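You operate a simulated robot arm through the tools that you are given. There is no shell and no other tool.

You run a simulated robot arm. Do the job below in one go: nothing can be reset, and whatever is moved stays where it is left.

Task
Switch off the grey analyser, shut its valve, clip both hose ends and shut the lower drawer.
Fine: one hose end in each yellow clip; the cream analyser stays on and will read CHECK HOSE; the rest stays.

It is judged by the outcome, as a careful person would: the job done as asked, and still so three seconds after it is handed in. It fails if anything else is knocked over, pushed out of place, dropped, spilled or broken.

Robot
A 7-joint arm with a two-finger parallel gripper, fixed in place. Base frame: the origin is on the floor under the middle of its stand, x ahead of it, y to its left, z up. Readings come in mm, rad, newtons and seconds.
With the tool pointing down near the work surface it reaches from about 100 to 860 mm from the base axis. Its first joint turns from -2.897 to 2.897 rad. Payload 3.43 kg.
The TCP is the grasp point between the finger pads, 30 mm short of the fingertips. In the tool frame z runs along the fingers and y along their closing line. The gripper opens to 94 mm. The fingers are 28 mm wide and 10 mm thick; the gripper's body (50 by 96 mm) begins 55 mm behind the TCP.
Orientation is that of the tool frame in the base frame, as a unit quaternion [w, x, y, z]. With the fingers straight down and closing along the base's y, the tool's x points along the base's -x, its y along +y and its z along -z.

Tools
- The arm moves only by the tool apply_moves. Its arguments are lists of equal length, an entry for each row: "dp": the shift along the tool's x, y, z in mm, a list of three; "angular": the turn, a rotation vector about the tool's x, y, z in degrees, a list of three; "grip": the gripper command, from -1 (fully open) to 1 (shut), values between in proportion. In form: {"dp": [[dx, dy, dz], ...], "angular": [[ax, ay, az], ...], "grip": [grip, ...]}. A call has 1 to 20 rows; each row is the pose to reach, as a shift and turn from the pose commanded when the call began, along the tool's axes at that moment. Rows are played at 5 a second. More than 50 mm and 0.15 rad between two rows, or a gripper value outside its range, and nothing of the call is played. A pose out of reach is approached as far as the arm can. The call stops where the force on the tool passes 90 N (or 10 N more than at its start, if that is more) or the arm is blocked; 0.2 s more then pass. The fingers move at their own pace (about 45 mm/s each) and stop on an object; they squeeze with about 30 N. The grip force told is the motor's: it shows also when the fingers shut on nothing. Time passes only in rows, and 0.2 s behind the last, so rows that repeat a pose let the fingers close. The reply holds the time, the measured pose of the TCP, the force on the tool along the base axes, the opening and the grip force, in the units named above and with some noise, with the torque about the TCP (base axes, N m) and any sound that the robot's microphone picked up.
- Cameras (640 x 400 px; columns grow to the right, rows downward): "scene" is fixed at [397.8, 499.8, 1161.9]; the picture's right is [-0.98, -0.18, 0.00], its down [-0.06, 0.31, -0.95] and it looks along [0.17, -0.93, -0.32] (base axes); focal length 214 px, centre (320, 200). "wrist" rides on the gripper at [76, 14, -103] in the tool frame; the picture's right is [-0.18, 0.98, 0.00], its down [-0.75, -0.14, -0.64] and it looks along [-0.63, -0.12, 0.77] (tool axes); focal length 243 px, centre (320, 200).
- get_image(camera): a new picture of that camera. It takes no simulated time.
- move_column(by): slides the trunk up (or, below 0, down) by that many mm; the arm rides with it, the base frame stays. It gives what a move gives, with no picture.
- pixel_to_xyz(camera, pixels): for up to 12 pixels [column, row] of the newest picture of that camera ("zoom" is the newest enlarged one), the place [x, y, z] in the base frame of the surface seen there, good to about 3 mm. It takes no simulated time.
- inspect(camera, box): a new picture of the part [left, top, right, bottom] of that camera's present view, enlarged. It takes no simulated time.
- job_done(): hands the job in; it is judged then, once.

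Open the gripper and draw the arm clear of the work before you hand the job in, unless the task says otherwise.

The tools are called after "Emit:" as name(argument=value, ...) on one line, values as JSON. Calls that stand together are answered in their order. apply_moves: Moves the arm, as the interface text tells. Its arguments: {"type":"object","properties":{"dp":{"type":"array","items":{"type":"array","items":{"type":"number"}}},"angular":{"type":"array","items":{"type":"array","items":{"type":"number"}}},"grip":{"type":"array","items":{"type":"number"}}},"required":["dp","angular","grip"]} The other tools are called the same way: move_column (by) moves the trunk up or down; get_image (camera) takes a picture; pixel_to_xyz (camera, pixels) gives the place of the surface under pixels of a picture; inspect (camera, box) takes an enlarged picture of a part of a camera's view; job_done () hands the job in.

At the start:

```text
time: 0.0
tcp_pos: [695.3, -8.1, 1287.6]
ee_rot: [0.0, 0.0, 1.0, 0.0]
contact_force: [0.4, -0.4, -0.9]
wrist_torque: [-0.01, 0.02, 0.01]
opening: 93.9
grip_force: 0.1
trunk travel left (down, up): [-350.0, 140.0]
```

scene: 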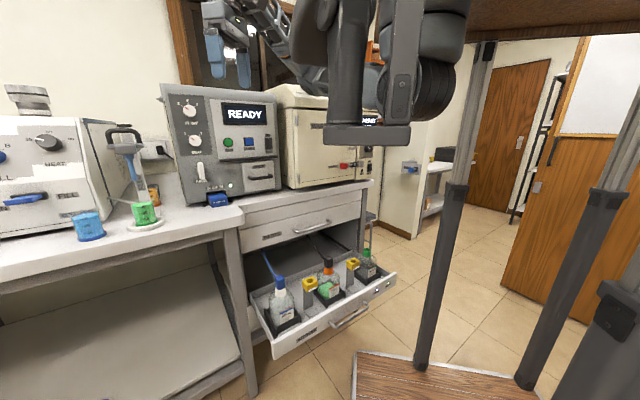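
wrist: 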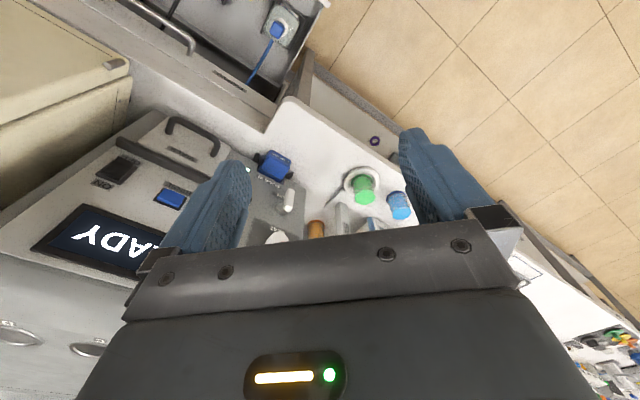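

I'll start by looking closer at the analysers and the drawer area before moving anything.

Emit:
inspect(camera="scene", box=[150, 70, 310, 220])

Emit:
inspect(camera="scene", box=[230, 180, 420, 370])

Emit:
inspect(camera="scene", box=[270, 80, 450, 260])

Emit:
inspect(camera="wrist", box=[0, 0, 420, 260])

```text
2.67 times, centred on (230, 145) of scene
```

zoom: 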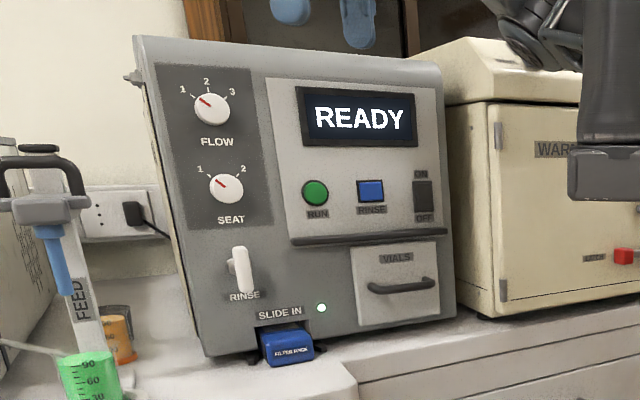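

```text
2.11 times, centred on (325, 275) of scene
```

zoom: 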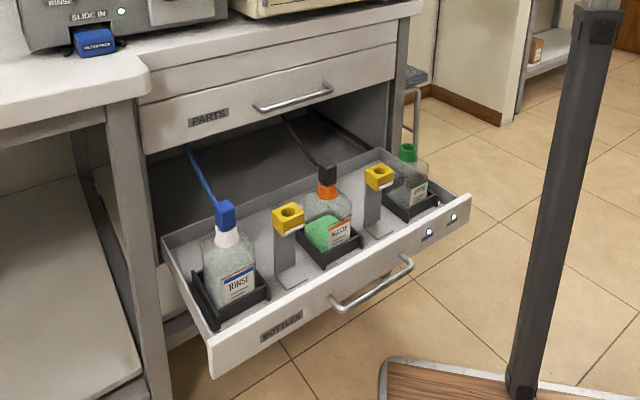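

```text
2.22 times, centred on (360, 170) of scene
```

zoom: 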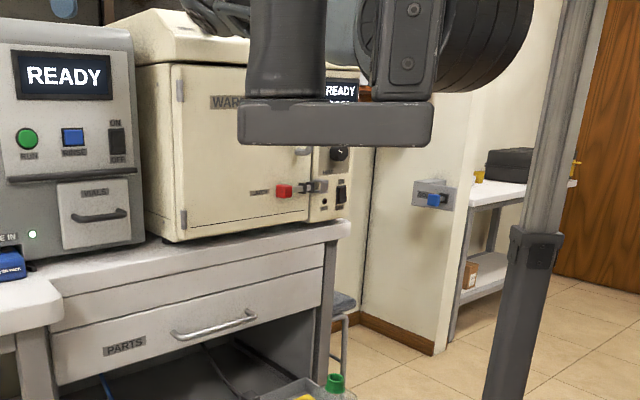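

```text
1.52 times, centred on (210, 130) of wrist
```

zoom: 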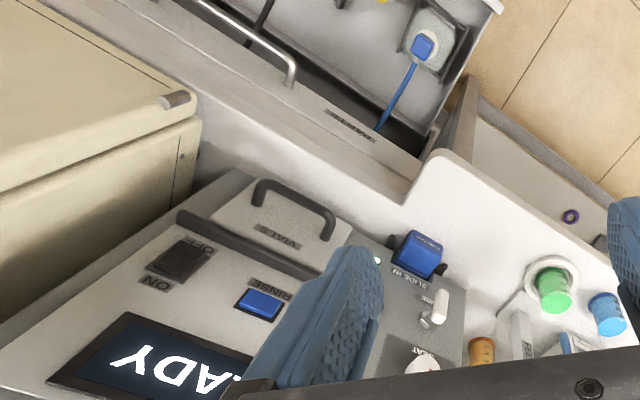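

The grey analyser shows READY, with a rocker ON/OFF, and the drawer holds two yellow clips with hose ends in RINSE and WASTE bottles. I'll locate the main points in 3D.

Emit:
get_image(camera="scene")

Emit:
pixel_to_xyz(camera="scene", pixels=[[255, 142], [245, 113], [200, 172], [217, 200], [280, 284], [310, 286], [328, 264], [352, 264], [365, 254], [350, 318], [298, 226], [411, 170]])

Emit:
pixel_to_xyz(camera="scene", pixels=[[271, 338], [396, 272], [145, 214], [90, 226], [344, 165], [363, 165], [368, 155], [440, 250], [420, 380], [300, 255], [245, 250], [260, 260]])

```text
taken
```

scene: 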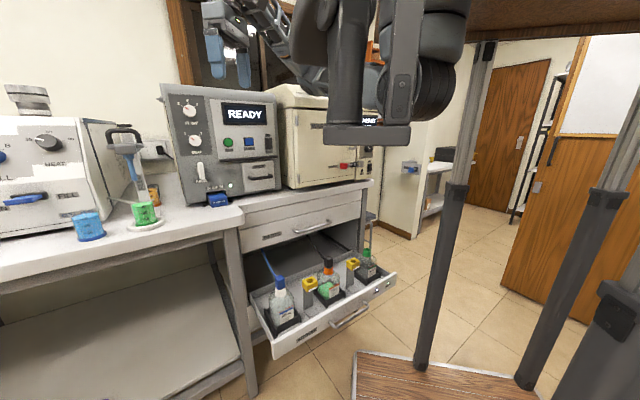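

```text
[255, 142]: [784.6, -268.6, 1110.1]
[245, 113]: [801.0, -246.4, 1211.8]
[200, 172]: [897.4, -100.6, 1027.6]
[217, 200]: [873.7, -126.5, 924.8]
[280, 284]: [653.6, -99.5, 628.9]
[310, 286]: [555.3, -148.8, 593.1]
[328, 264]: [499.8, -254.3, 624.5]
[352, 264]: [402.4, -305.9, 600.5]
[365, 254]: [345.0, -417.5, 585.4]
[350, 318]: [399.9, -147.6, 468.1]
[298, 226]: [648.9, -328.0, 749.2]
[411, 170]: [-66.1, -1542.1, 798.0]
```

```text
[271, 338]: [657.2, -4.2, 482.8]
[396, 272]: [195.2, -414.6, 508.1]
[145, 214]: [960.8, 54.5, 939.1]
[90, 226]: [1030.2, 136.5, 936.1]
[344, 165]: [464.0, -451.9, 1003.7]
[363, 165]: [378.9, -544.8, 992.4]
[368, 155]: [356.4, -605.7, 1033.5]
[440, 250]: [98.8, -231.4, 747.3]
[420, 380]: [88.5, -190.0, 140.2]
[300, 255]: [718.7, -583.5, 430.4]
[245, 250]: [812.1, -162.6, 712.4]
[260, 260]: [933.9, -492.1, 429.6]
```

The wall valve at (411,170) is far out of reach, so I look for the grey analyser's own valve and check its surroundings in more detail.

Emit:
inspect(camera="scene", box=[175, 140, 255, 215])

Emit:
inspect(camera="scene", box=[0, 80, 180, 250])

Emit:
inspect(camera="scene", box=[310, 100, 440, 230])

Emit:
inspect(camera="scene", box=[240, 230, 330, 340])

Emit:
inspect(camera="scene", box=[310, 230, 410, 330])

```text
5.33 times, centred on (215, 178) of scene
```

zoom: 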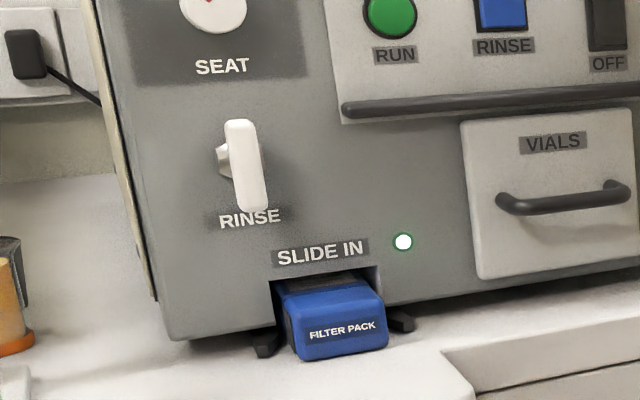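

```text
2.35 times, centred on (90, 165) of scene
```

zoom: 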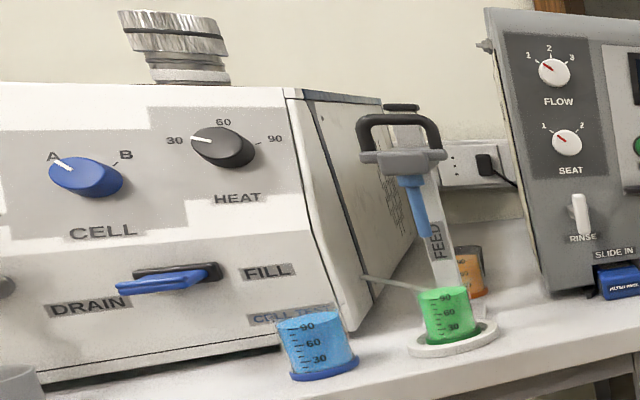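

```text
3.08 times, centred on (375, 165) of scene
```

zoom: 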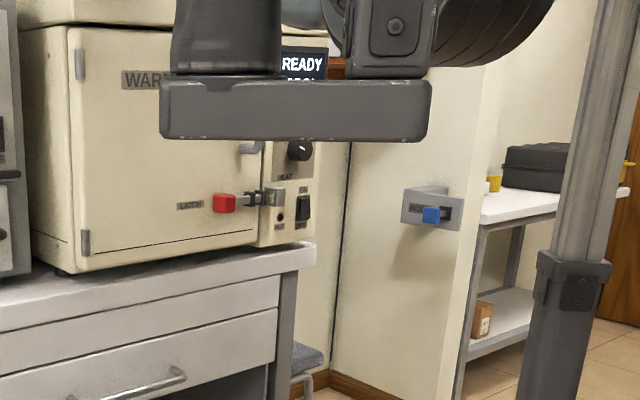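

```text
3.64 times, centred on (285, 285) of scene
```

zoom: 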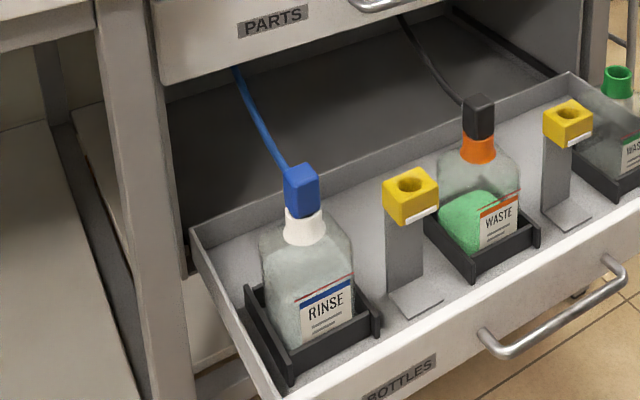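

```text
4.00 times, centred on (360, 280) of scene
```

zoom: 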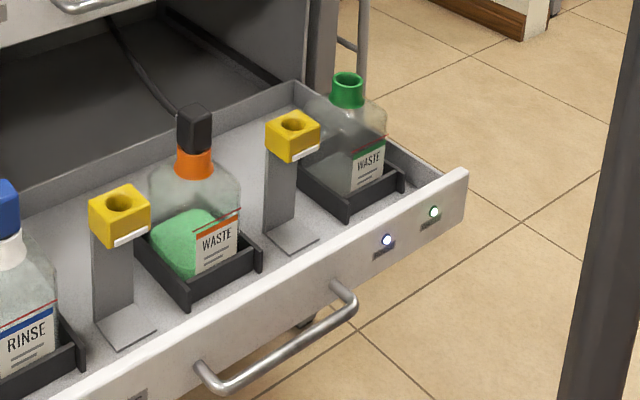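

I'll measure the analyser's front plane and the drawer geometry from several points in the scene picture.

Emit:
pixel_to_xyz(camera="scene", pixels=[[175, 110], [180, 155], [190, 195], [210, 150], [225, 170], [240, 190], [265, 165], [222, 127], [264, 128], [212, 105], [255, 137], [256, 149]])

Emit:
pixel_to_xyz(camera="scene", pixels=[[275, 280], [281, 284], [278, 291], [328, 260], [328, 269], [308, 282], [310, 279], [353, 261], [352, 268], [367, 251], [280, 310], [328, 285]])

Emit:
pixel_to_xyz(camera="scene", pixels=[[271, 352], [330, 325], [390, 280], [252, 290], [310, 262], [345, 247], [333, 327], [365, 308], [350, 320], [377, 291], [388, 283], [325, 222]])

Emit:
inspect(camera="scene", box=[190, 150, 220, 190])

Emit:
inspect(camera="scene", box=[360, 270, 405, 300])

```text
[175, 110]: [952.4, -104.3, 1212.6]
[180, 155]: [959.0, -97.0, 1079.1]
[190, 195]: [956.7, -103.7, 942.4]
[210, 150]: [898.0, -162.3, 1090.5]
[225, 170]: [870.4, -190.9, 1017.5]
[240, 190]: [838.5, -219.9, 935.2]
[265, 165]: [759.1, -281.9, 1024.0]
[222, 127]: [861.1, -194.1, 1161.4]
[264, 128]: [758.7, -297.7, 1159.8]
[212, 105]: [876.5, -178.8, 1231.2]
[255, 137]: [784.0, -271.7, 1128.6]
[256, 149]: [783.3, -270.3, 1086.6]
```

```text
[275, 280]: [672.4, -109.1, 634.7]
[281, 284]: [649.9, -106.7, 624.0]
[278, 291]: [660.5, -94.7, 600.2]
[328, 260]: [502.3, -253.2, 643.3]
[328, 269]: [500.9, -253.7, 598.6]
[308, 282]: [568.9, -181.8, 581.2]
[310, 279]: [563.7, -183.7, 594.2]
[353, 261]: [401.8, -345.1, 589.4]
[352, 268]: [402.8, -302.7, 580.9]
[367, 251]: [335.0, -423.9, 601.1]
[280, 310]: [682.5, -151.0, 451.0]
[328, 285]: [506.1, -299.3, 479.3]
```

```text
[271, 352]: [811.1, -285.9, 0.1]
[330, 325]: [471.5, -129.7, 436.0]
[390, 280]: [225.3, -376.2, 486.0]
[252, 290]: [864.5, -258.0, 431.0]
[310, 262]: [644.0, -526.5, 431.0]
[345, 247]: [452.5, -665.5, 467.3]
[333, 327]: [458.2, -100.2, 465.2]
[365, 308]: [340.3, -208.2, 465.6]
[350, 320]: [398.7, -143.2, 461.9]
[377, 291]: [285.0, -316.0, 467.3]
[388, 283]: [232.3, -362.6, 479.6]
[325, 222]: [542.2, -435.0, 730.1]
```

```text
10.00 times, centred on (205, 170) of scene
```

zoom: 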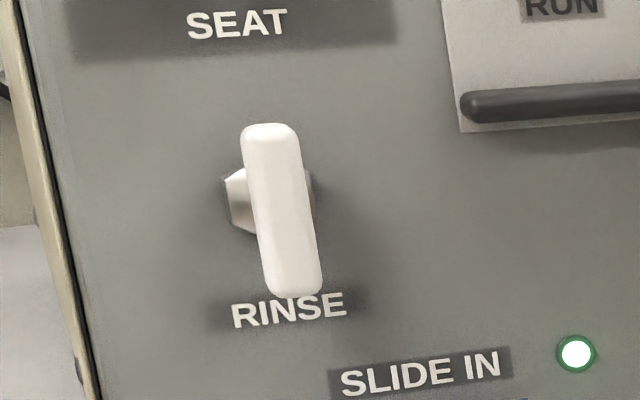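

```text
13.33 times, centred on (382, 285) of scene
```

zoom: 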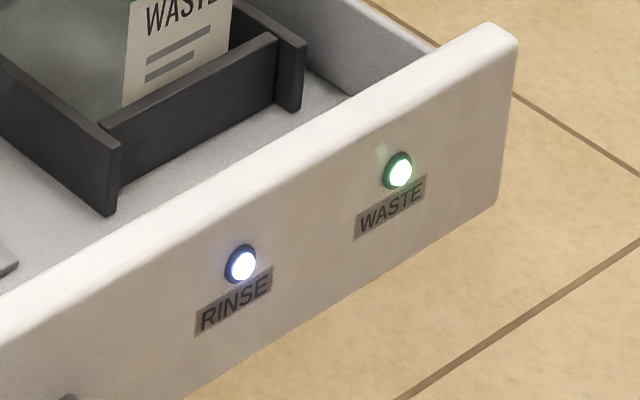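

The analyser front is a vertical plane along (0.707,0.707); the rocker's at about [785,-269,1110] and the lever at [897,-101,1027]. I'll zoom into the wrist view to read the lever and rocker.

Emit:
inspect(camera="wrist", box=[240, 140, 350, 245])

Emit:
inspect(camera="wrist", box=[80, 120, 220, 230])

Emit:
inspect(camera="scene", box=[245, 128, 270, 156])

Emit:
inspect(camera="scene", box=[350, 100, 390, 180])

```text
3.81 times, centred on (295, 192) of wrist
```

zoom: 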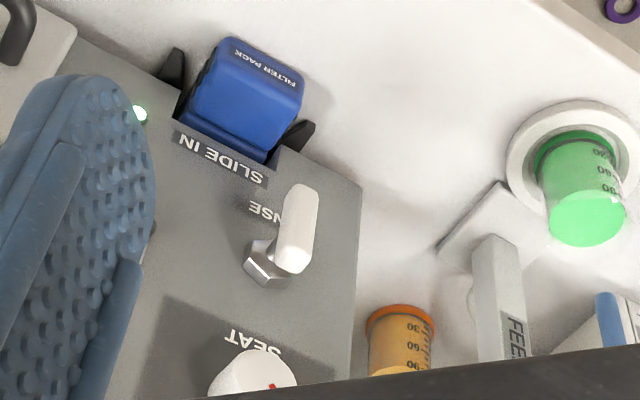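

```text
3.64 times, centred on (150, 175) of wrist
```

zoom: 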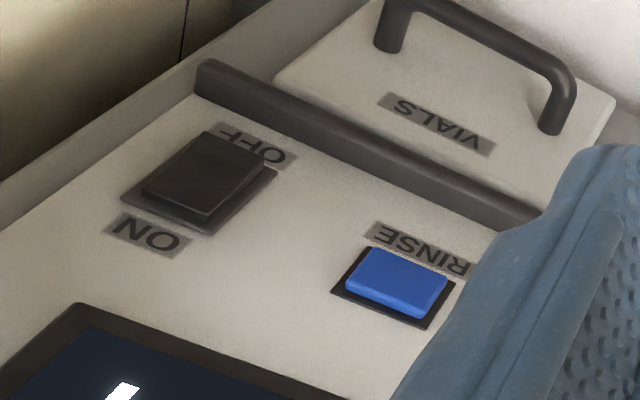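

```text
14.29 times, centred on (258, 142) of scene
```

zoom: 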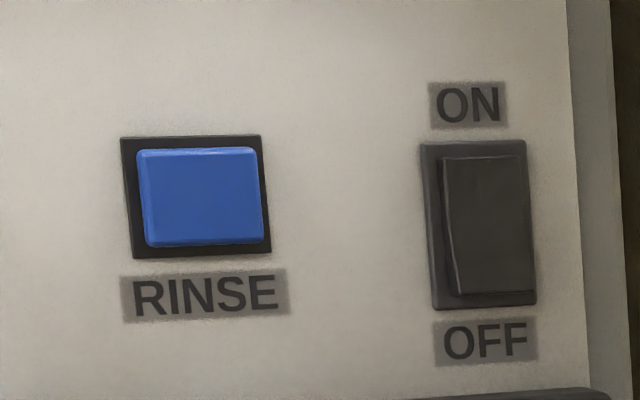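

```text
5.00 times, centred on (370, 140) of scene
```

zoom: 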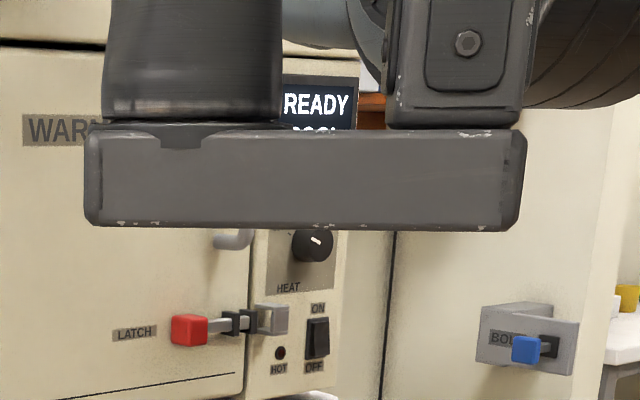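

The rocker is actually at about pixel (269.5,144), with the blue RINSE button at (249,142). I'll query accurate positions for rocker, lever and hub from enlarged pictures.

Emit:
pixel_to_xyz(camera="scene", pixels=[[270, 139], [270, 144], [270, 148], [267, 139], [267, 148], [249, 142]])

Emit:
inspect(camera="scene", box=[190, 150, 220, 190])

Emit:
pixel_to_xyz(camera="zoom", pixels=[[268, 140], [283, 210], [296, 280], [240, 200], [234, 215], [180, 200], [350, 200], [256, 210], [308, 210]])

```text
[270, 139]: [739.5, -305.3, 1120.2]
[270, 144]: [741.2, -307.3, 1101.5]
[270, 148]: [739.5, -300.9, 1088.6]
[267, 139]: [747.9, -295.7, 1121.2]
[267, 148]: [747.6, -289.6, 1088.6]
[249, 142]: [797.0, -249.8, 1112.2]
```

```text
10.00 times, centred on (205, 170) of scene
```

zoom: 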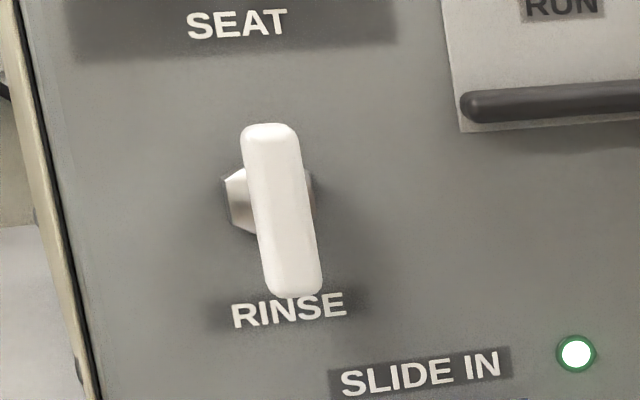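

```text
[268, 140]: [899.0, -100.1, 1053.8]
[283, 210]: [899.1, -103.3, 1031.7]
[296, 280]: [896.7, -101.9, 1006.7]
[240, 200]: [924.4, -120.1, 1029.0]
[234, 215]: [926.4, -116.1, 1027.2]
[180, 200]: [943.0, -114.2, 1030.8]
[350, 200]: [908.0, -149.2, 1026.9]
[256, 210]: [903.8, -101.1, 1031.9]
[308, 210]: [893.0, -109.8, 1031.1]
```

The rocker is at s-centre [741,-303,1104] and the lever is vertical, centred [898,-102,1030]. Let me check where the robot's own structure and shoulder are.

Emit:
pixel_to_xyz(camera="scene", pixels=[[530, 15], [485, 50], [452, 40], [440, 90], [400, 30], [345, 60], [350, 130], [600, 200], [610, 310], [430, 15], [380, 10], [520, 380]])

Emit:
inspect(camera="scene", box=[180, 0, 500, 160])

```text
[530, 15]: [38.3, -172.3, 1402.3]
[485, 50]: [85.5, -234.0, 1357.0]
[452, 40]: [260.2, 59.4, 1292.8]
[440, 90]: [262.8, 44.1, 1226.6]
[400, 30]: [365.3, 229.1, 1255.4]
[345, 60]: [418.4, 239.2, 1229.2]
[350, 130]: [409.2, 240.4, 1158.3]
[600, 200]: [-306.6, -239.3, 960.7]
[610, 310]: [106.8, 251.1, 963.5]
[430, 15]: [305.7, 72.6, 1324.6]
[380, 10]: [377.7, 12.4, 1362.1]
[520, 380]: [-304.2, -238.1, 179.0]
```

```text
2.00 times, centred on (340, 80) of scene
```

zoom: 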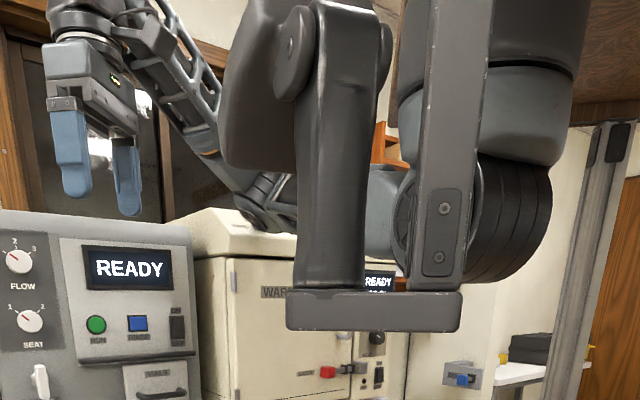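

The arm has free space around it now. First I'll yaw the tool 45° so its y runs along the bench front, closing the gripper meanwhile, to test motion.

Emit:
apply_moves(dp=[[0, 0, 0], [0, 0, 0], [0, 0, 0], [0, 0, 0], [0, 0, 0], [0, 0, 0], [0, 0, 0]], angular=[[0, 0, 7.5], [0, 0, 15], [0, 0, 22.5], [0, 0, 30], [0, 0, 37.5], [0, 0, 45], [0, 0, 45]], grip=[-1, -1, -1, -1, -1, -1, -1])

Emit:
get_image(camera="wrist")

Emit:
get_image(camera="scene")

```text
time: 1.6
tcp_pos: [695.4, -8.0, 1288.9]
ee_rot: [0.0, 0.385, 0.923, 0.0]
contact_force: [0.4, -0.4, -0.3]
wrist_torque: [0.03, -0.01, 0.02]
opening: 94.0
grip_force: 0.1
trunk travel left (down, up): [-350.0, 140.0]
```

```text
taken
```

wrist: 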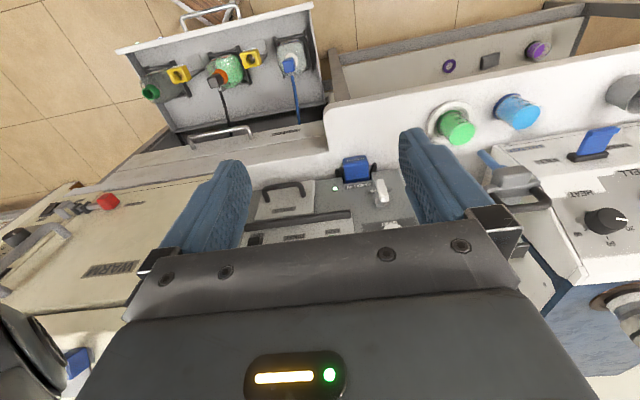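

```text
taken
```

scene: 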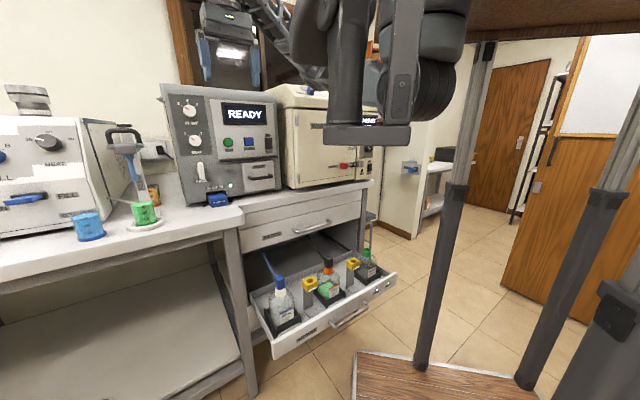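

Yaw went well (tool x now along the outward normal). Now I'll tilt the tool to horizontal, pointing at the analyser, and shift along toward the rocker's column while staying well in front.

Emit:
apply_moves(dp=[[0, -10, 0], [0, -20, 0], [0, -30, 0], [0, -40, 0], [0, -50, 0], [0, -60, 0], [0, -70, 0], [0, -80, 0], [0, -90, 0], [0, -100, 0], [0, -110, 0], [0, -120, 0], [0, -120, 0]], angular=[[0, -7.5, 0], [0, -15, 0], [0, -22.5, 0], [0, -30, 0], [0, -37.5, 0], [0, -45, 0], [0, -52.5, 0], [0, -60, 0], [0, -67.5, 0], [0, -75, 0], [0, -82.5, 0], [0, -90, 0], [0, -90, 0]], grip=[0, 0, 0, 0, 0, 0, 0, 0, 0, 0, 0, 0, 0])

Emit:
get_image(camera="wrist")

Emit:
get_image(camera="scene")

```text
time: 4.6
tcp_pos: [739.0, -117.2, 1315.9]
ee_rot: [0.642, 0.269, 0.68, -0.23]
contact_force: [0.2, 0.7, 0.2]
wrist_torque: [-0.01, 0.0, 0.03]
opening: 46.9
grip_force: 0.1
out of reach, approached as far as the arm can: row 8, 9, 10, 11, 12, 13
trunk travel left (down, up): [-350.0, 140.0]
stopped in row 13: the arm was blocked; the commanded pose is now the measured one
```

```text
taken
```

wrist: 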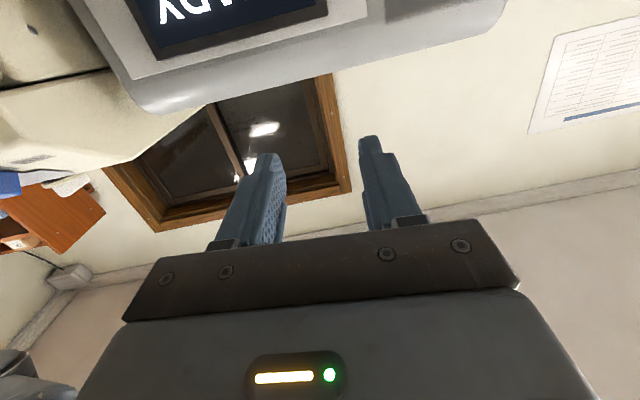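

```text
taken
```

scene: 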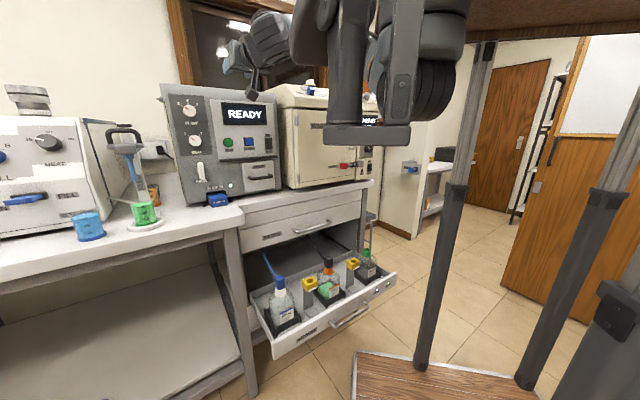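

The tool is nearly horizontal but at the edge of reach up here. Lowering the trunk brings the arm in front of the analyser; tips are ~110 mm in front of its face so it's clear.

Emit:
move_column(by=-150)

Emit:
get_image(camera="scene")

Emit:
get_image(camera="wrist")

```text
time: 6.3
tcp_pos: [738.7, -117.0, 1165.4]
ee_rot: [0.642, 0.269, 0.679, -0.231]
contact_force: [0.8, -0.3, -1.0]
wrist_torque: [-0.04, -0.02, -0.02]
opening: 46.7
grip_force: 0.1
trunk travel left (down, up): [-200.0, 290.0]
```

```text
taken
```

scene: 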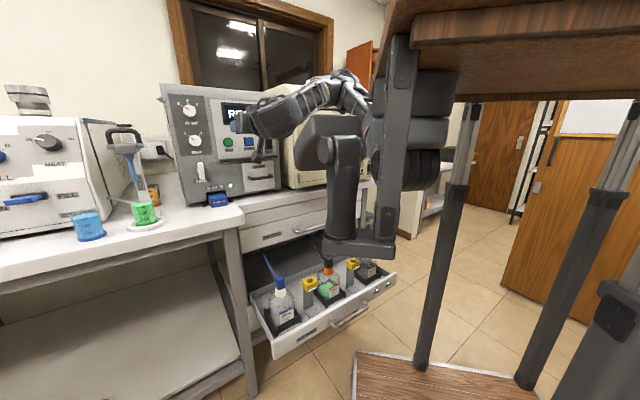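

```text
taken
```

wrist: 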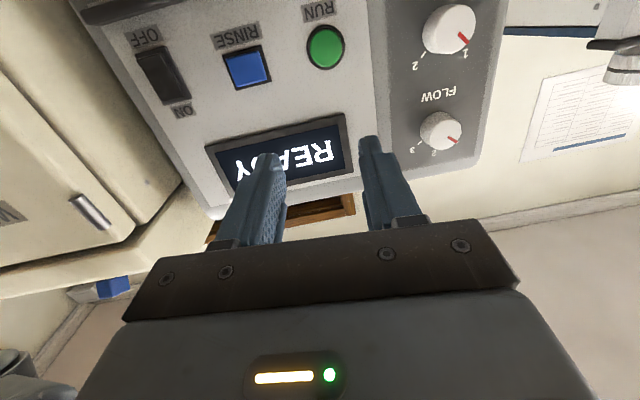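

The wrist view shows the rocker at (162,75) with OFF at its lower edge. I'll close the fingers and move to 25 mm in front of the rocker's lower (OFF) half, correcting the tool to exactly horizontal.

Emit:
apply_moves(dp=[[13, -27, 0], [26, -54, 5], [39, -81, 15], [52, -108, 30], [65.3, -136.1, 50], [65.3, -136.1, 60], [65.3, -136.1, 60]], angular=[[0.7, -0.8, -0.3], [1.4, -1.6, -0.7], [2.1, -2.4, -1.0], [2.8, -3.2, -1.4], [3.54, -3.95, -1.7], [3.54, -3.95, -1.7], [3.54, -3.95, -1.7]], grip=[1, 1, 1, 1, 1, 1, 1])

Emit:
get_image(camera="wrist")

Emit:
get_image(camera="scene")

```text
time: 7.5
tcp_pos: [764.5, -161.1, 1107.6]
ee_rot: [0.67, 0.217, 0.678, -0.21]
contact_force: [-0.4, 0.3, -0.4]
wrist_torque: [0.01, 0.02, 0.02]
opening: 0.0
grip_force: 30.1
out of reach, approached as far as the arm can: row 1, 2, 3, 4, 5
trunk travel left (down, up): [-200.0, 290.0]
stopped in row 5: the arm was blocked; the commanded pose is now the measured one
```

```text
taken
```

wrist: 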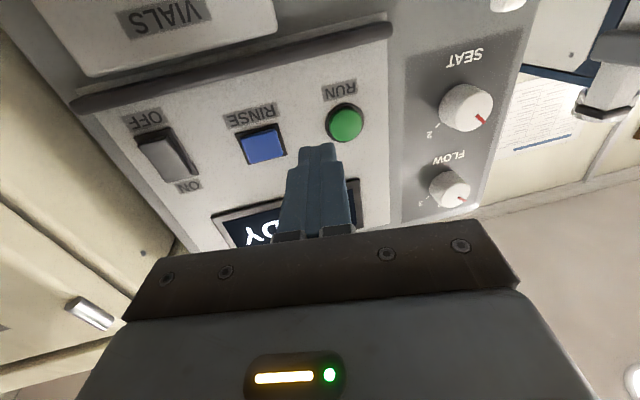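

```text
taken
```

scene: 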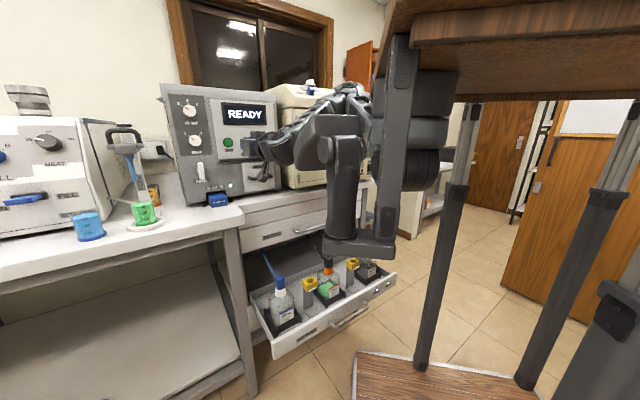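

The arm is hitting a joint limit in this posture (tool yaw only reached ~35°). Let me look at the arm's posture closely to choose a better configuration.

Emit:
inspect(camera="scene", box=[220, 40, 520, 290])

Emit:
pixel_to_xyz(camera="zoom", pixels=[[240, 160], [300, 170], [320, 260], [270, 280], [290, 420], [400, 100], [430, 170], [280, 120], [160, 200], [120, 210]])

```text
1.60 times, centred on (370, 165) of scene
```

zoom: 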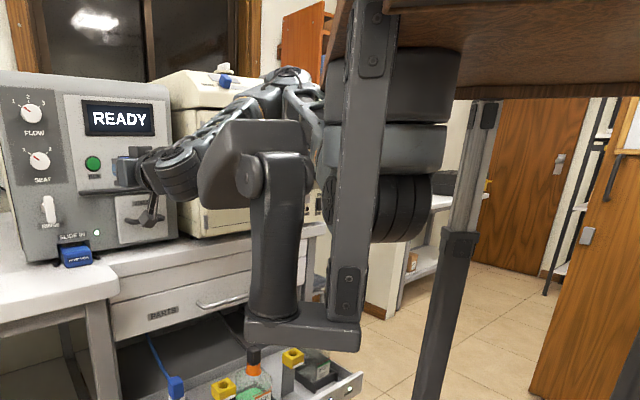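

```text
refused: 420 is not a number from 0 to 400
```

The tool now points within 10° of the face normal, which is fine for pressing the rocker. I'll keep this orientation and slide sideways to in front of the OFF half.

Emit:
apply_moves(dp=[[3, -30, 1], [7, -60, 2], [11, -90, 3], [15, -128.7, 4.7], [15, -128.7, 4.7]], angular=[[0, 0, 0], [0, 0, 0], [0, 0, 0], [0, 0, 0], [0, 0, 0]], grip=[1, 1, 1, 1, 1])

Emit:
get_image(camera="wrist")

Emit:
get_image(camera="scene")

```text
time: 8.2
tcp_pos: [782.7, -135.4, 1097.1]
ee_rot: [0.685, 0.153, 0.698, -0.141]
contact_force: [-0.1, 0.0, 0.7]
wrist_torque: [-0.04, 0.01, -0.01]
opening: 0.0
grip_force: 29.8
out of reach, approached as far as the arm can: row 1, 2, 3
trunk travel left (down, up): [-200.0, 290.0]
stopped in row 3: the arm was blocked; the commanded pose is now the measured one
```

```text
taken
```

wrist: 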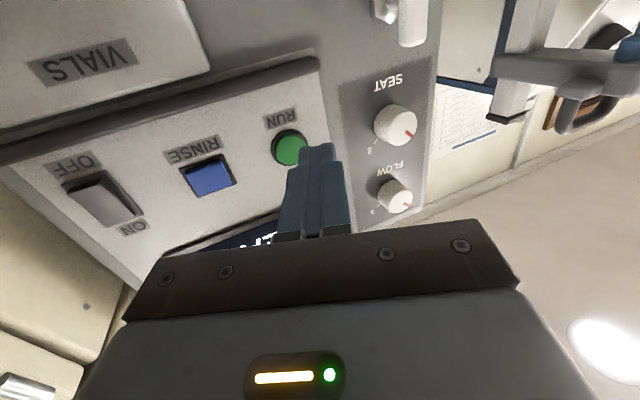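

```text
taken
```

scene: 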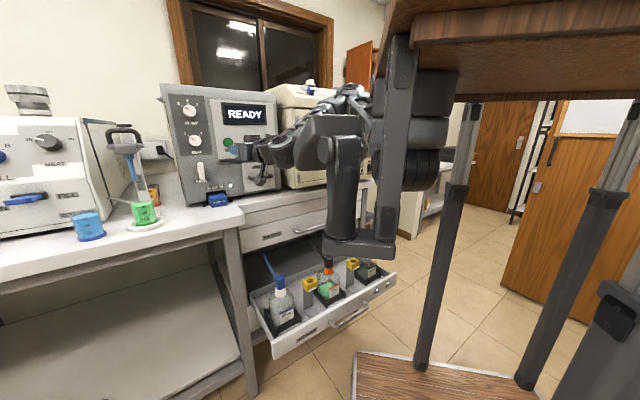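

The arm drifted the wrong way from a joint limit; the tip is still ~70 mm off the face. I'll back off and move to a 45°-down tool pitch, which should be far from limits, with tool azimuth along the face normal.

Emit:
apply_moves(dp=[[-10, 0, -40], [-25, -10, -70], [-45, -25, -85], [-65, -45, -90], [-85, -60, -90], [-105, -75, -90], [-122, -90, -90], [-122, -90, -90]], angular=[[0, 0, 0], [3.34, 7.2, 1.3], [6.68, 14.4, 2.6], [10.0, 21.5, 3.9], [13.4, 28.7, 5.2], [16.7, 35.9, 6.5], [20.05, 43.1, 7.76], [20.05, 43.1, 7.76]], grip=[1, 1, 1, 1, 1, 1, 1, 1])

Emit:
get_image(camera="scene")

Emit:
get_image(camera="wrist")

```text
time: 9.0
tcp_pos: [755.4, -33.4, 1147.4]
ee_rot: [0.575, 0.158, 0.801, -0.046]
contact_force: [0.9, 0.0, 0.4]
wrist_torque: [0.0, -0.02, 0.0]
opening: 0.0
grip_force: 30.2
out of reach, approached as far as the arm can: row 1, 2, 3, 4
trunk travel left (down, up): [-200.0, 290.0]
stopped in row 4: the arm was blocked; the commanded pose is now the measured one
```

```text
taken
```

scene: 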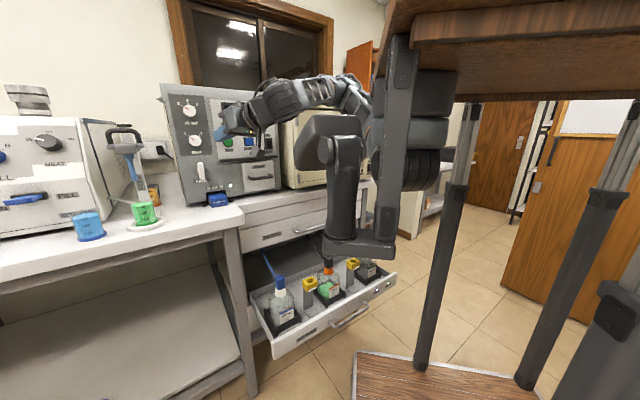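

```text
taken
```

wrist: 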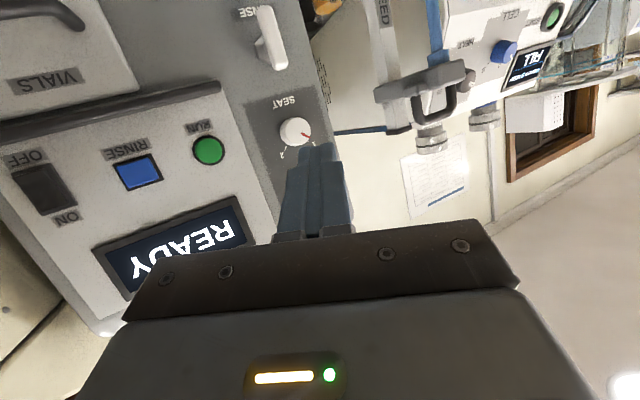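

Still limited. I'll measure points on the arm to understand its posture and find which limit is hit.

Emit:
inspect(camera="scene", box=[200, 50, 480, 225])

Emit:
pixel_to_xyz(camera="scene", pixels=[[235, 122], [262, 112], [280, 100], [310, 90], [340, 85], [355, 95], [362, 110], [345, 120], [325, 140], [345, 190], [415, 170], [420, 130]])

Emit:
pixel_to_xyz(camera="scene", pixels=[[415, 90], [440, 95], [440, 130], [430, 185], [395, 100], [360, 245], [500, 30], [480, 80], [392, 60], [372, 95], [330, 250], [415, 200]])

```text
2.29 times, centred on (340, 138) of scene
```

zoom: 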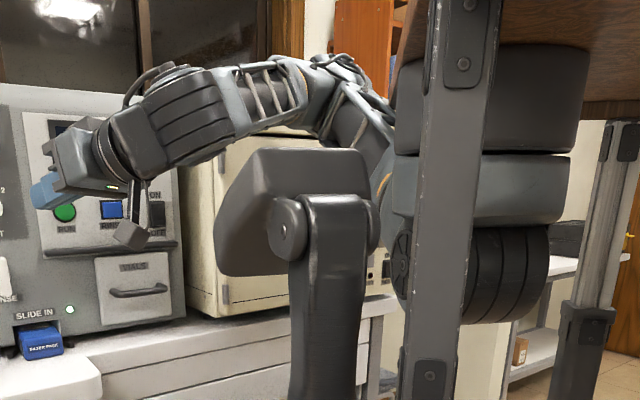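

```text
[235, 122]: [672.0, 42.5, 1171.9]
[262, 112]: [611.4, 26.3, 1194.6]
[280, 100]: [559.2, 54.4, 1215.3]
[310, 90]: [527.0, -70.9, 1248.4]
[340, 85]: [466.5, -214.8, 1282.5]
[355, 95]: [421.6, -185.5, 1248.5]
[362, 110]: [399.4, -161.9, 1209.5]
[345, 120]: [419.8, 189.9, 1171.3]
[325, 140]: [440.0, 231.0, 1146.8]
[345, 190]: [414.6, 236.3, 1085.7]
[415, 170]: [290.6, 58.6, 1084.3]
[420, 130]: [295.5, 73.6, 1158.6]
```

```text
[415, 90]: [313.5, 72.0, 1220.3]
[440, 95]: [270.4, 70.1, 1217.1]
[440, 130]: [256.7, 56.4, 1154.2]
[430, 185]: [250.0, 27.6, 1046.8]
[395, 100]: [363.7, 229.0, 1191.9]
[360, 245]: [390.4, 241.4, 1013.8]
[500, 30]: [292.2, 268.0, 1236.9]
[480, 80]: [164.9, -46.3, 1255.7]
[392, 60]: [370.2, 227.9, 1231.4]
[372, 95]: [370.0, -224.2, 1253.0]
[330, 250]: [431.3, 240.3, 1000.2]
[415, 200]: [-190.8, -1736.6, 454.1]
```

The arm hangs from the moving platform with its shoulder near (280,0,1080), and the elbow has swung to the right (−y), which conflicts with pointing the tool to −y. I'll go back to a tool-down posture first, then use a moderately tilted tool.

Emit:
apply_moves(dp=[[-9, 1, -3], [-19, 2, -7], [-28, 3, -10], [-37, 4, -13], [-47, 5, -17], [-56, 6.5, -20], [-56, 6.5, -20]], angular=[[0, 7.5, 0], [0, 15, 0], [0, 22.5, 0], [0, 30, 0], [0, 37.5, 0], [0, 45, 0], [0, 45, 0]], grip=[1, 1, 1, 1, 1, 1, 1])

Emit:
get_image(camera="scene")

```text
time: 10.6
tcp_pos: [756.6, -32.7, 1208.3]
ee_rot: [0.224, 0.164, 0.96, 0.018]
contact_force: [-0.1, 0.1, -0.5]
wrist_torque: [-0.02, 0.01, -0.04]
opening: 0.0
grip_force: 29.9
trunk travel left (down, up): [-200.0, 290.0]
```

```text
taken
```

scene: 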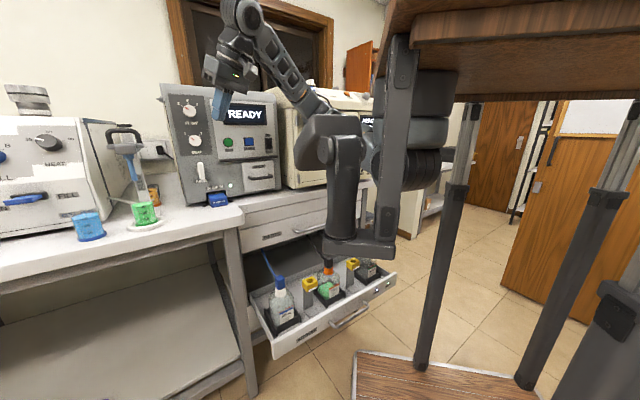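

Tool-down posture restored without trouble. I'll measure the arm's links to understand the elbow configuration.

Emit:
inspect(camera="scene", box=[190, 0, 470, 175])

Emit:
pixel_to_xyz(camera="scene", pixels=[[322, 107], [308, 95], [290, 75], [275, 55], [262, 35], [245, 12], [235, 45], [222, 75], [218, 105], [375, 130], [375, 150], [370, 115]])

```text
2.29 times, centred on (330, 88) of scene
```

zoom: 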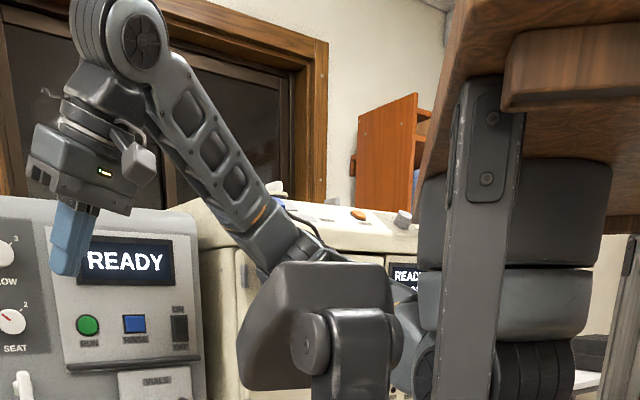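

```text
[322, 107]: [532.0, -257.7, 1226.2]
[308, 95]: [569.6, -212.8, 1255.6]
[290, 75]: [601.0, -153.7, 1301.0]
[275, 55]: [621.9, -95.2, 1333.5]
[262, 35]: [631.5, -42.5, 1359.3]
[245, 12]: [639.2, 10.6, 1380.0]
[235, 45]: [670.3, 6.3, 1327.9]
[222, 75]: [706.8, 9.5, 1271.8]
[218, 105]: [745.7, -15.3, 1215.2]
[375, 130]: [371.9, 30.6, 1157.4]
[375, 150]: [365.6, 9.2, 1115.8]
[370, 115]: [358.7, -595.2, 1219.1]
```

Tool-down works with the elbow out to the right. I'll move sideways to in front of the rocker with a moderate 35° tilt toward the face, staying about 70 mm away and above it.

Emit:
apply_moves(dp=[[-1.2, -38, -0.7], [-2.4, -76, -1.4], [-3.6, -115, -2.1], [-4.7, -153, -2.9], [-5.9, -191, -3.6], [-7.1, -229.5, -4.3], [-7.1, -229.5, -4.3]], angular=[[3.16, -1.84, 3.4], [6.32, -3.69, 6.8], [9.49, -5.53, 10.2], [12.65, -7.37, 13.6], [15.8, -9.2, 17.0], [18.97, -11.06, 20.4], [18.97, -11.06, 20.4]], grip=[1, 1, 1, 1, 1, 1, 1])

Emit:
get_image(camera="scene")

Emit:
get_image(camera="wrist")

```text
time: 12.2
tcp_pos: [690.6, -250.9, 1190.5]
ee_rot: [0.28, 0.365, 0.88, -0.116]
contact_force: [-0.4, -0.7, -0.1]
wrist_torque: [-0.02, 0.01, -0.03]
opening: 0.0
grip_force: 29.5
trunk travel left (down, up): [-200.0, 290.0]
```

```text
taken
```

scene: 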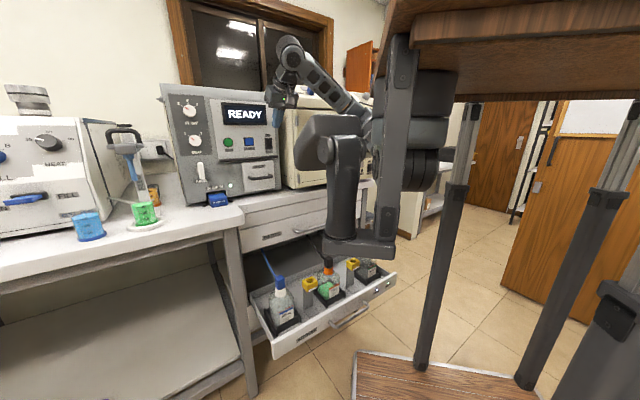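

```text
taken
```

wrist: 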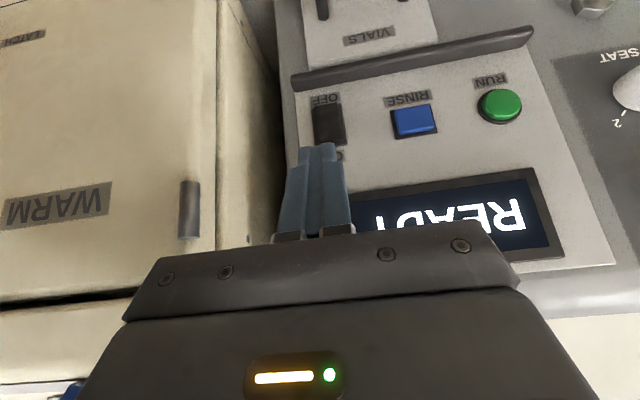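

The pose is exact. The cream analyser's door is close on the right, so I'll check its position relative to the gripper before approaching the rocker.

Emit:
pixel_to_xyz(camera="wrist", pixels=[[190, 210], [205, 150], [235, 150], [245, 220], [100, 100], [326, 112], [328, 130], [318, 120], [342, 120], [410, 75], [520, 40], [320, 150]])

Emit:
inspect(camera="wrist", box=[260, 60, 420, 160])

```text
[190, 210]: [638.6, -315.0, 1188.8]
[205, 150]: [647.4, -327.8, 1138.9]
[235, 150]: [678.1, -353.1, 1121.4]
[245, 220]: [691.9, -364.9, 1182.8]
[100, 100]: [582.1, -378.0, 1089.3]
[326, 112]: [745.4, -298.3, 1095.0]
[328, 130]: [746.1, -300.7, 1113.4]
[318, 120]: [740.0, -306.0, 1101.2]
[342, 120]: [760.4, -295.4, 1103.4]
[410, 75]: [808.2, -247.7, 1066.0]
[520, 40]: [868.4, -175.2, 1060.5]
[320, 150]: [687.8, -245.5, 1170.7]
```

```text
4.00 times, centred on (340, 110) of wrist
```

zoom: 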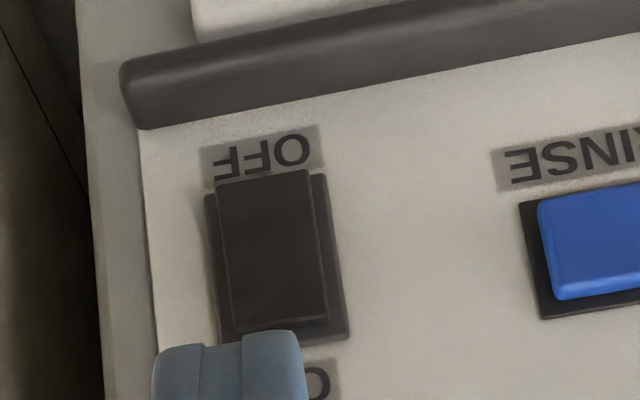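

There's ~32 mm clearance to the cream unit's side. I'll lower to a pre-press point in front of the rocker's OFF half and look.

Emit:
apply_moves(dp=[[15.5, 1.4, 22.4], [31, 2.8, 44.8], [46.7, 4.2, 67.3], [38.5, 4.2, 73], [38.5, 4.2, 73]], angular=[[0, 0, 0], [0, 0, 0], [0, 0, 0], [0, 0, 0], [0, 0, 0]], grip=[1, 1, 1, 1, 1])

Emit:
get_image(camera="wrist")

Emit:
inspect(camera="scene", box=[220, 60, 400, 200])

```text
time: 13.4
tcp_pos: [699.9, -256.5, 1108.2]
ee_rot: [0.28, 0.365, 0.88, -0.115]
contact_force: [0.4, 0.4, -0.7]
wrist_torque: [0.01, 0.01, 0.05]
opening: 0.0
grip_force: 29.6
trunk travel left (down, up): [-200.0, 290.0]
```

```text
taken
```

wrist: 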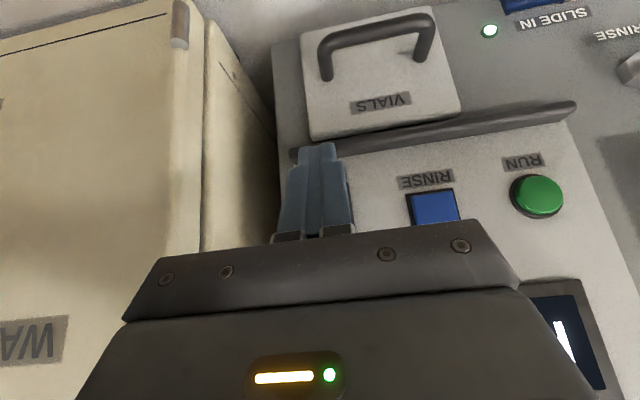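

```text
2.86 times, centred on (310, 130) of scene
```

zoom: 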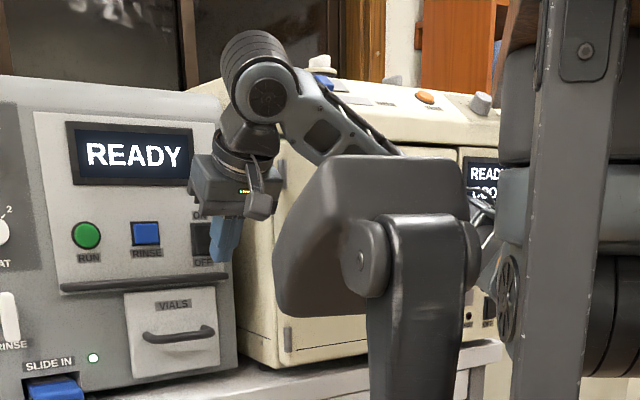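

Pre-press position is right. Advancing gently along the inward normal onto the OFF half.

Emit:
apply_moves(dp=[[-12.3, 0, 8.6], [-20.5, 0, 14.3], [-24.6, 0, 17.2], [-27.8, 0, 19.5]], angular=[[0, 0, 0], [0, 0, 0], [0, 0, 0], [0, 0, 0]], grip=[1, 1, 1, 1])

Emit:
get_image(camera="wrist")

Emit:
inspect(camera="scene", box=[220, 90, 300, 170])

```text
time: 14.4
tcp_pos: [724.5, -281.6, 1109.2]
ee_rot: [0.28, 0.365, 0.88, -0.115]
contact_force: [0.2, 0.1, 0.6]
wrist_torque: [0.03, -0.01, 0.0]
opening: 0.1
grip_force: 30.1
trunk travel left (down, up): [-200.0, 290.0]
```

```text
taken
```

wrist: 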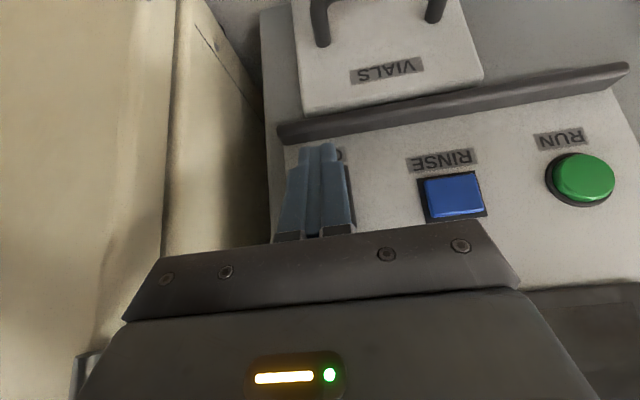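

```text
5.00 times, centred on (260, 130) of scene
```

zoom: 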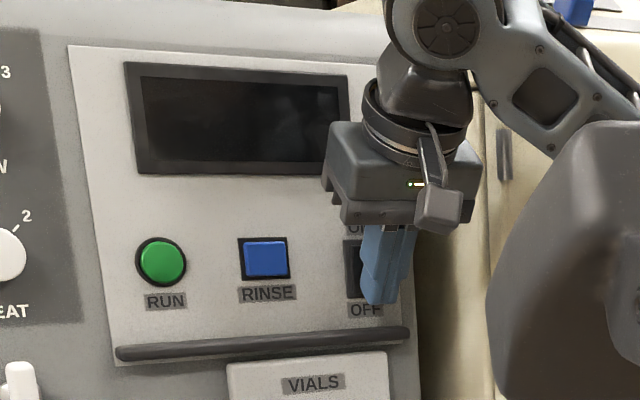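

The grey display is now dark — it's off. I'll back straight away from the face and verify.

Emit:
apply_moves(dp=[[24.6, 0, -17.2], [57, 0, -40], [80, 0, -70]], angular=[[0, 0, 0], [0, 0, 0], [0, 0, 0]], grip=[1, 1, 1])

Emit:
inspect(camera="scene", box=[180, 80, 400, 220])

Emit:
get_image(camera="wrist")

```text
time: 15.2
tcp_pos: [649.0, -208.3, 1118.1]
ee_rot: [0.28, 0.366, 0.88, -0.115]
contact_force: [-0.1, 0.3, -0.3]
wrist_torque: [0.0, -0.02, -0.01]
opening: 0.0
grip_force: 29.5
trunk travel left (down, up): [-200.0, 290.0]
```

```text
2.86 times, centred on (290, 150) of scene
```

zoom: 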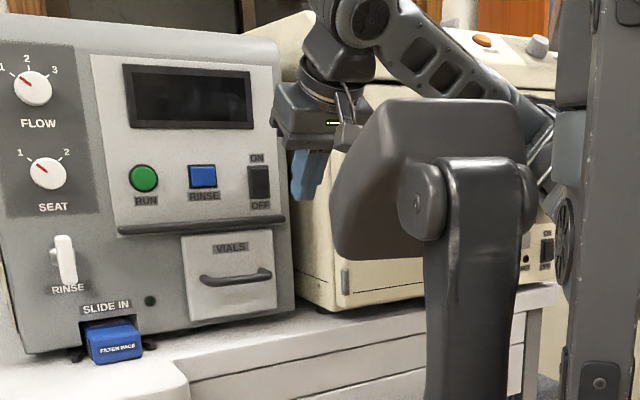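

```text
taken
```

wrist: 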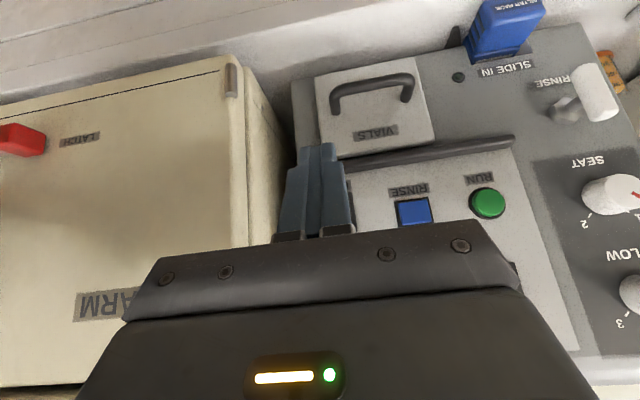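

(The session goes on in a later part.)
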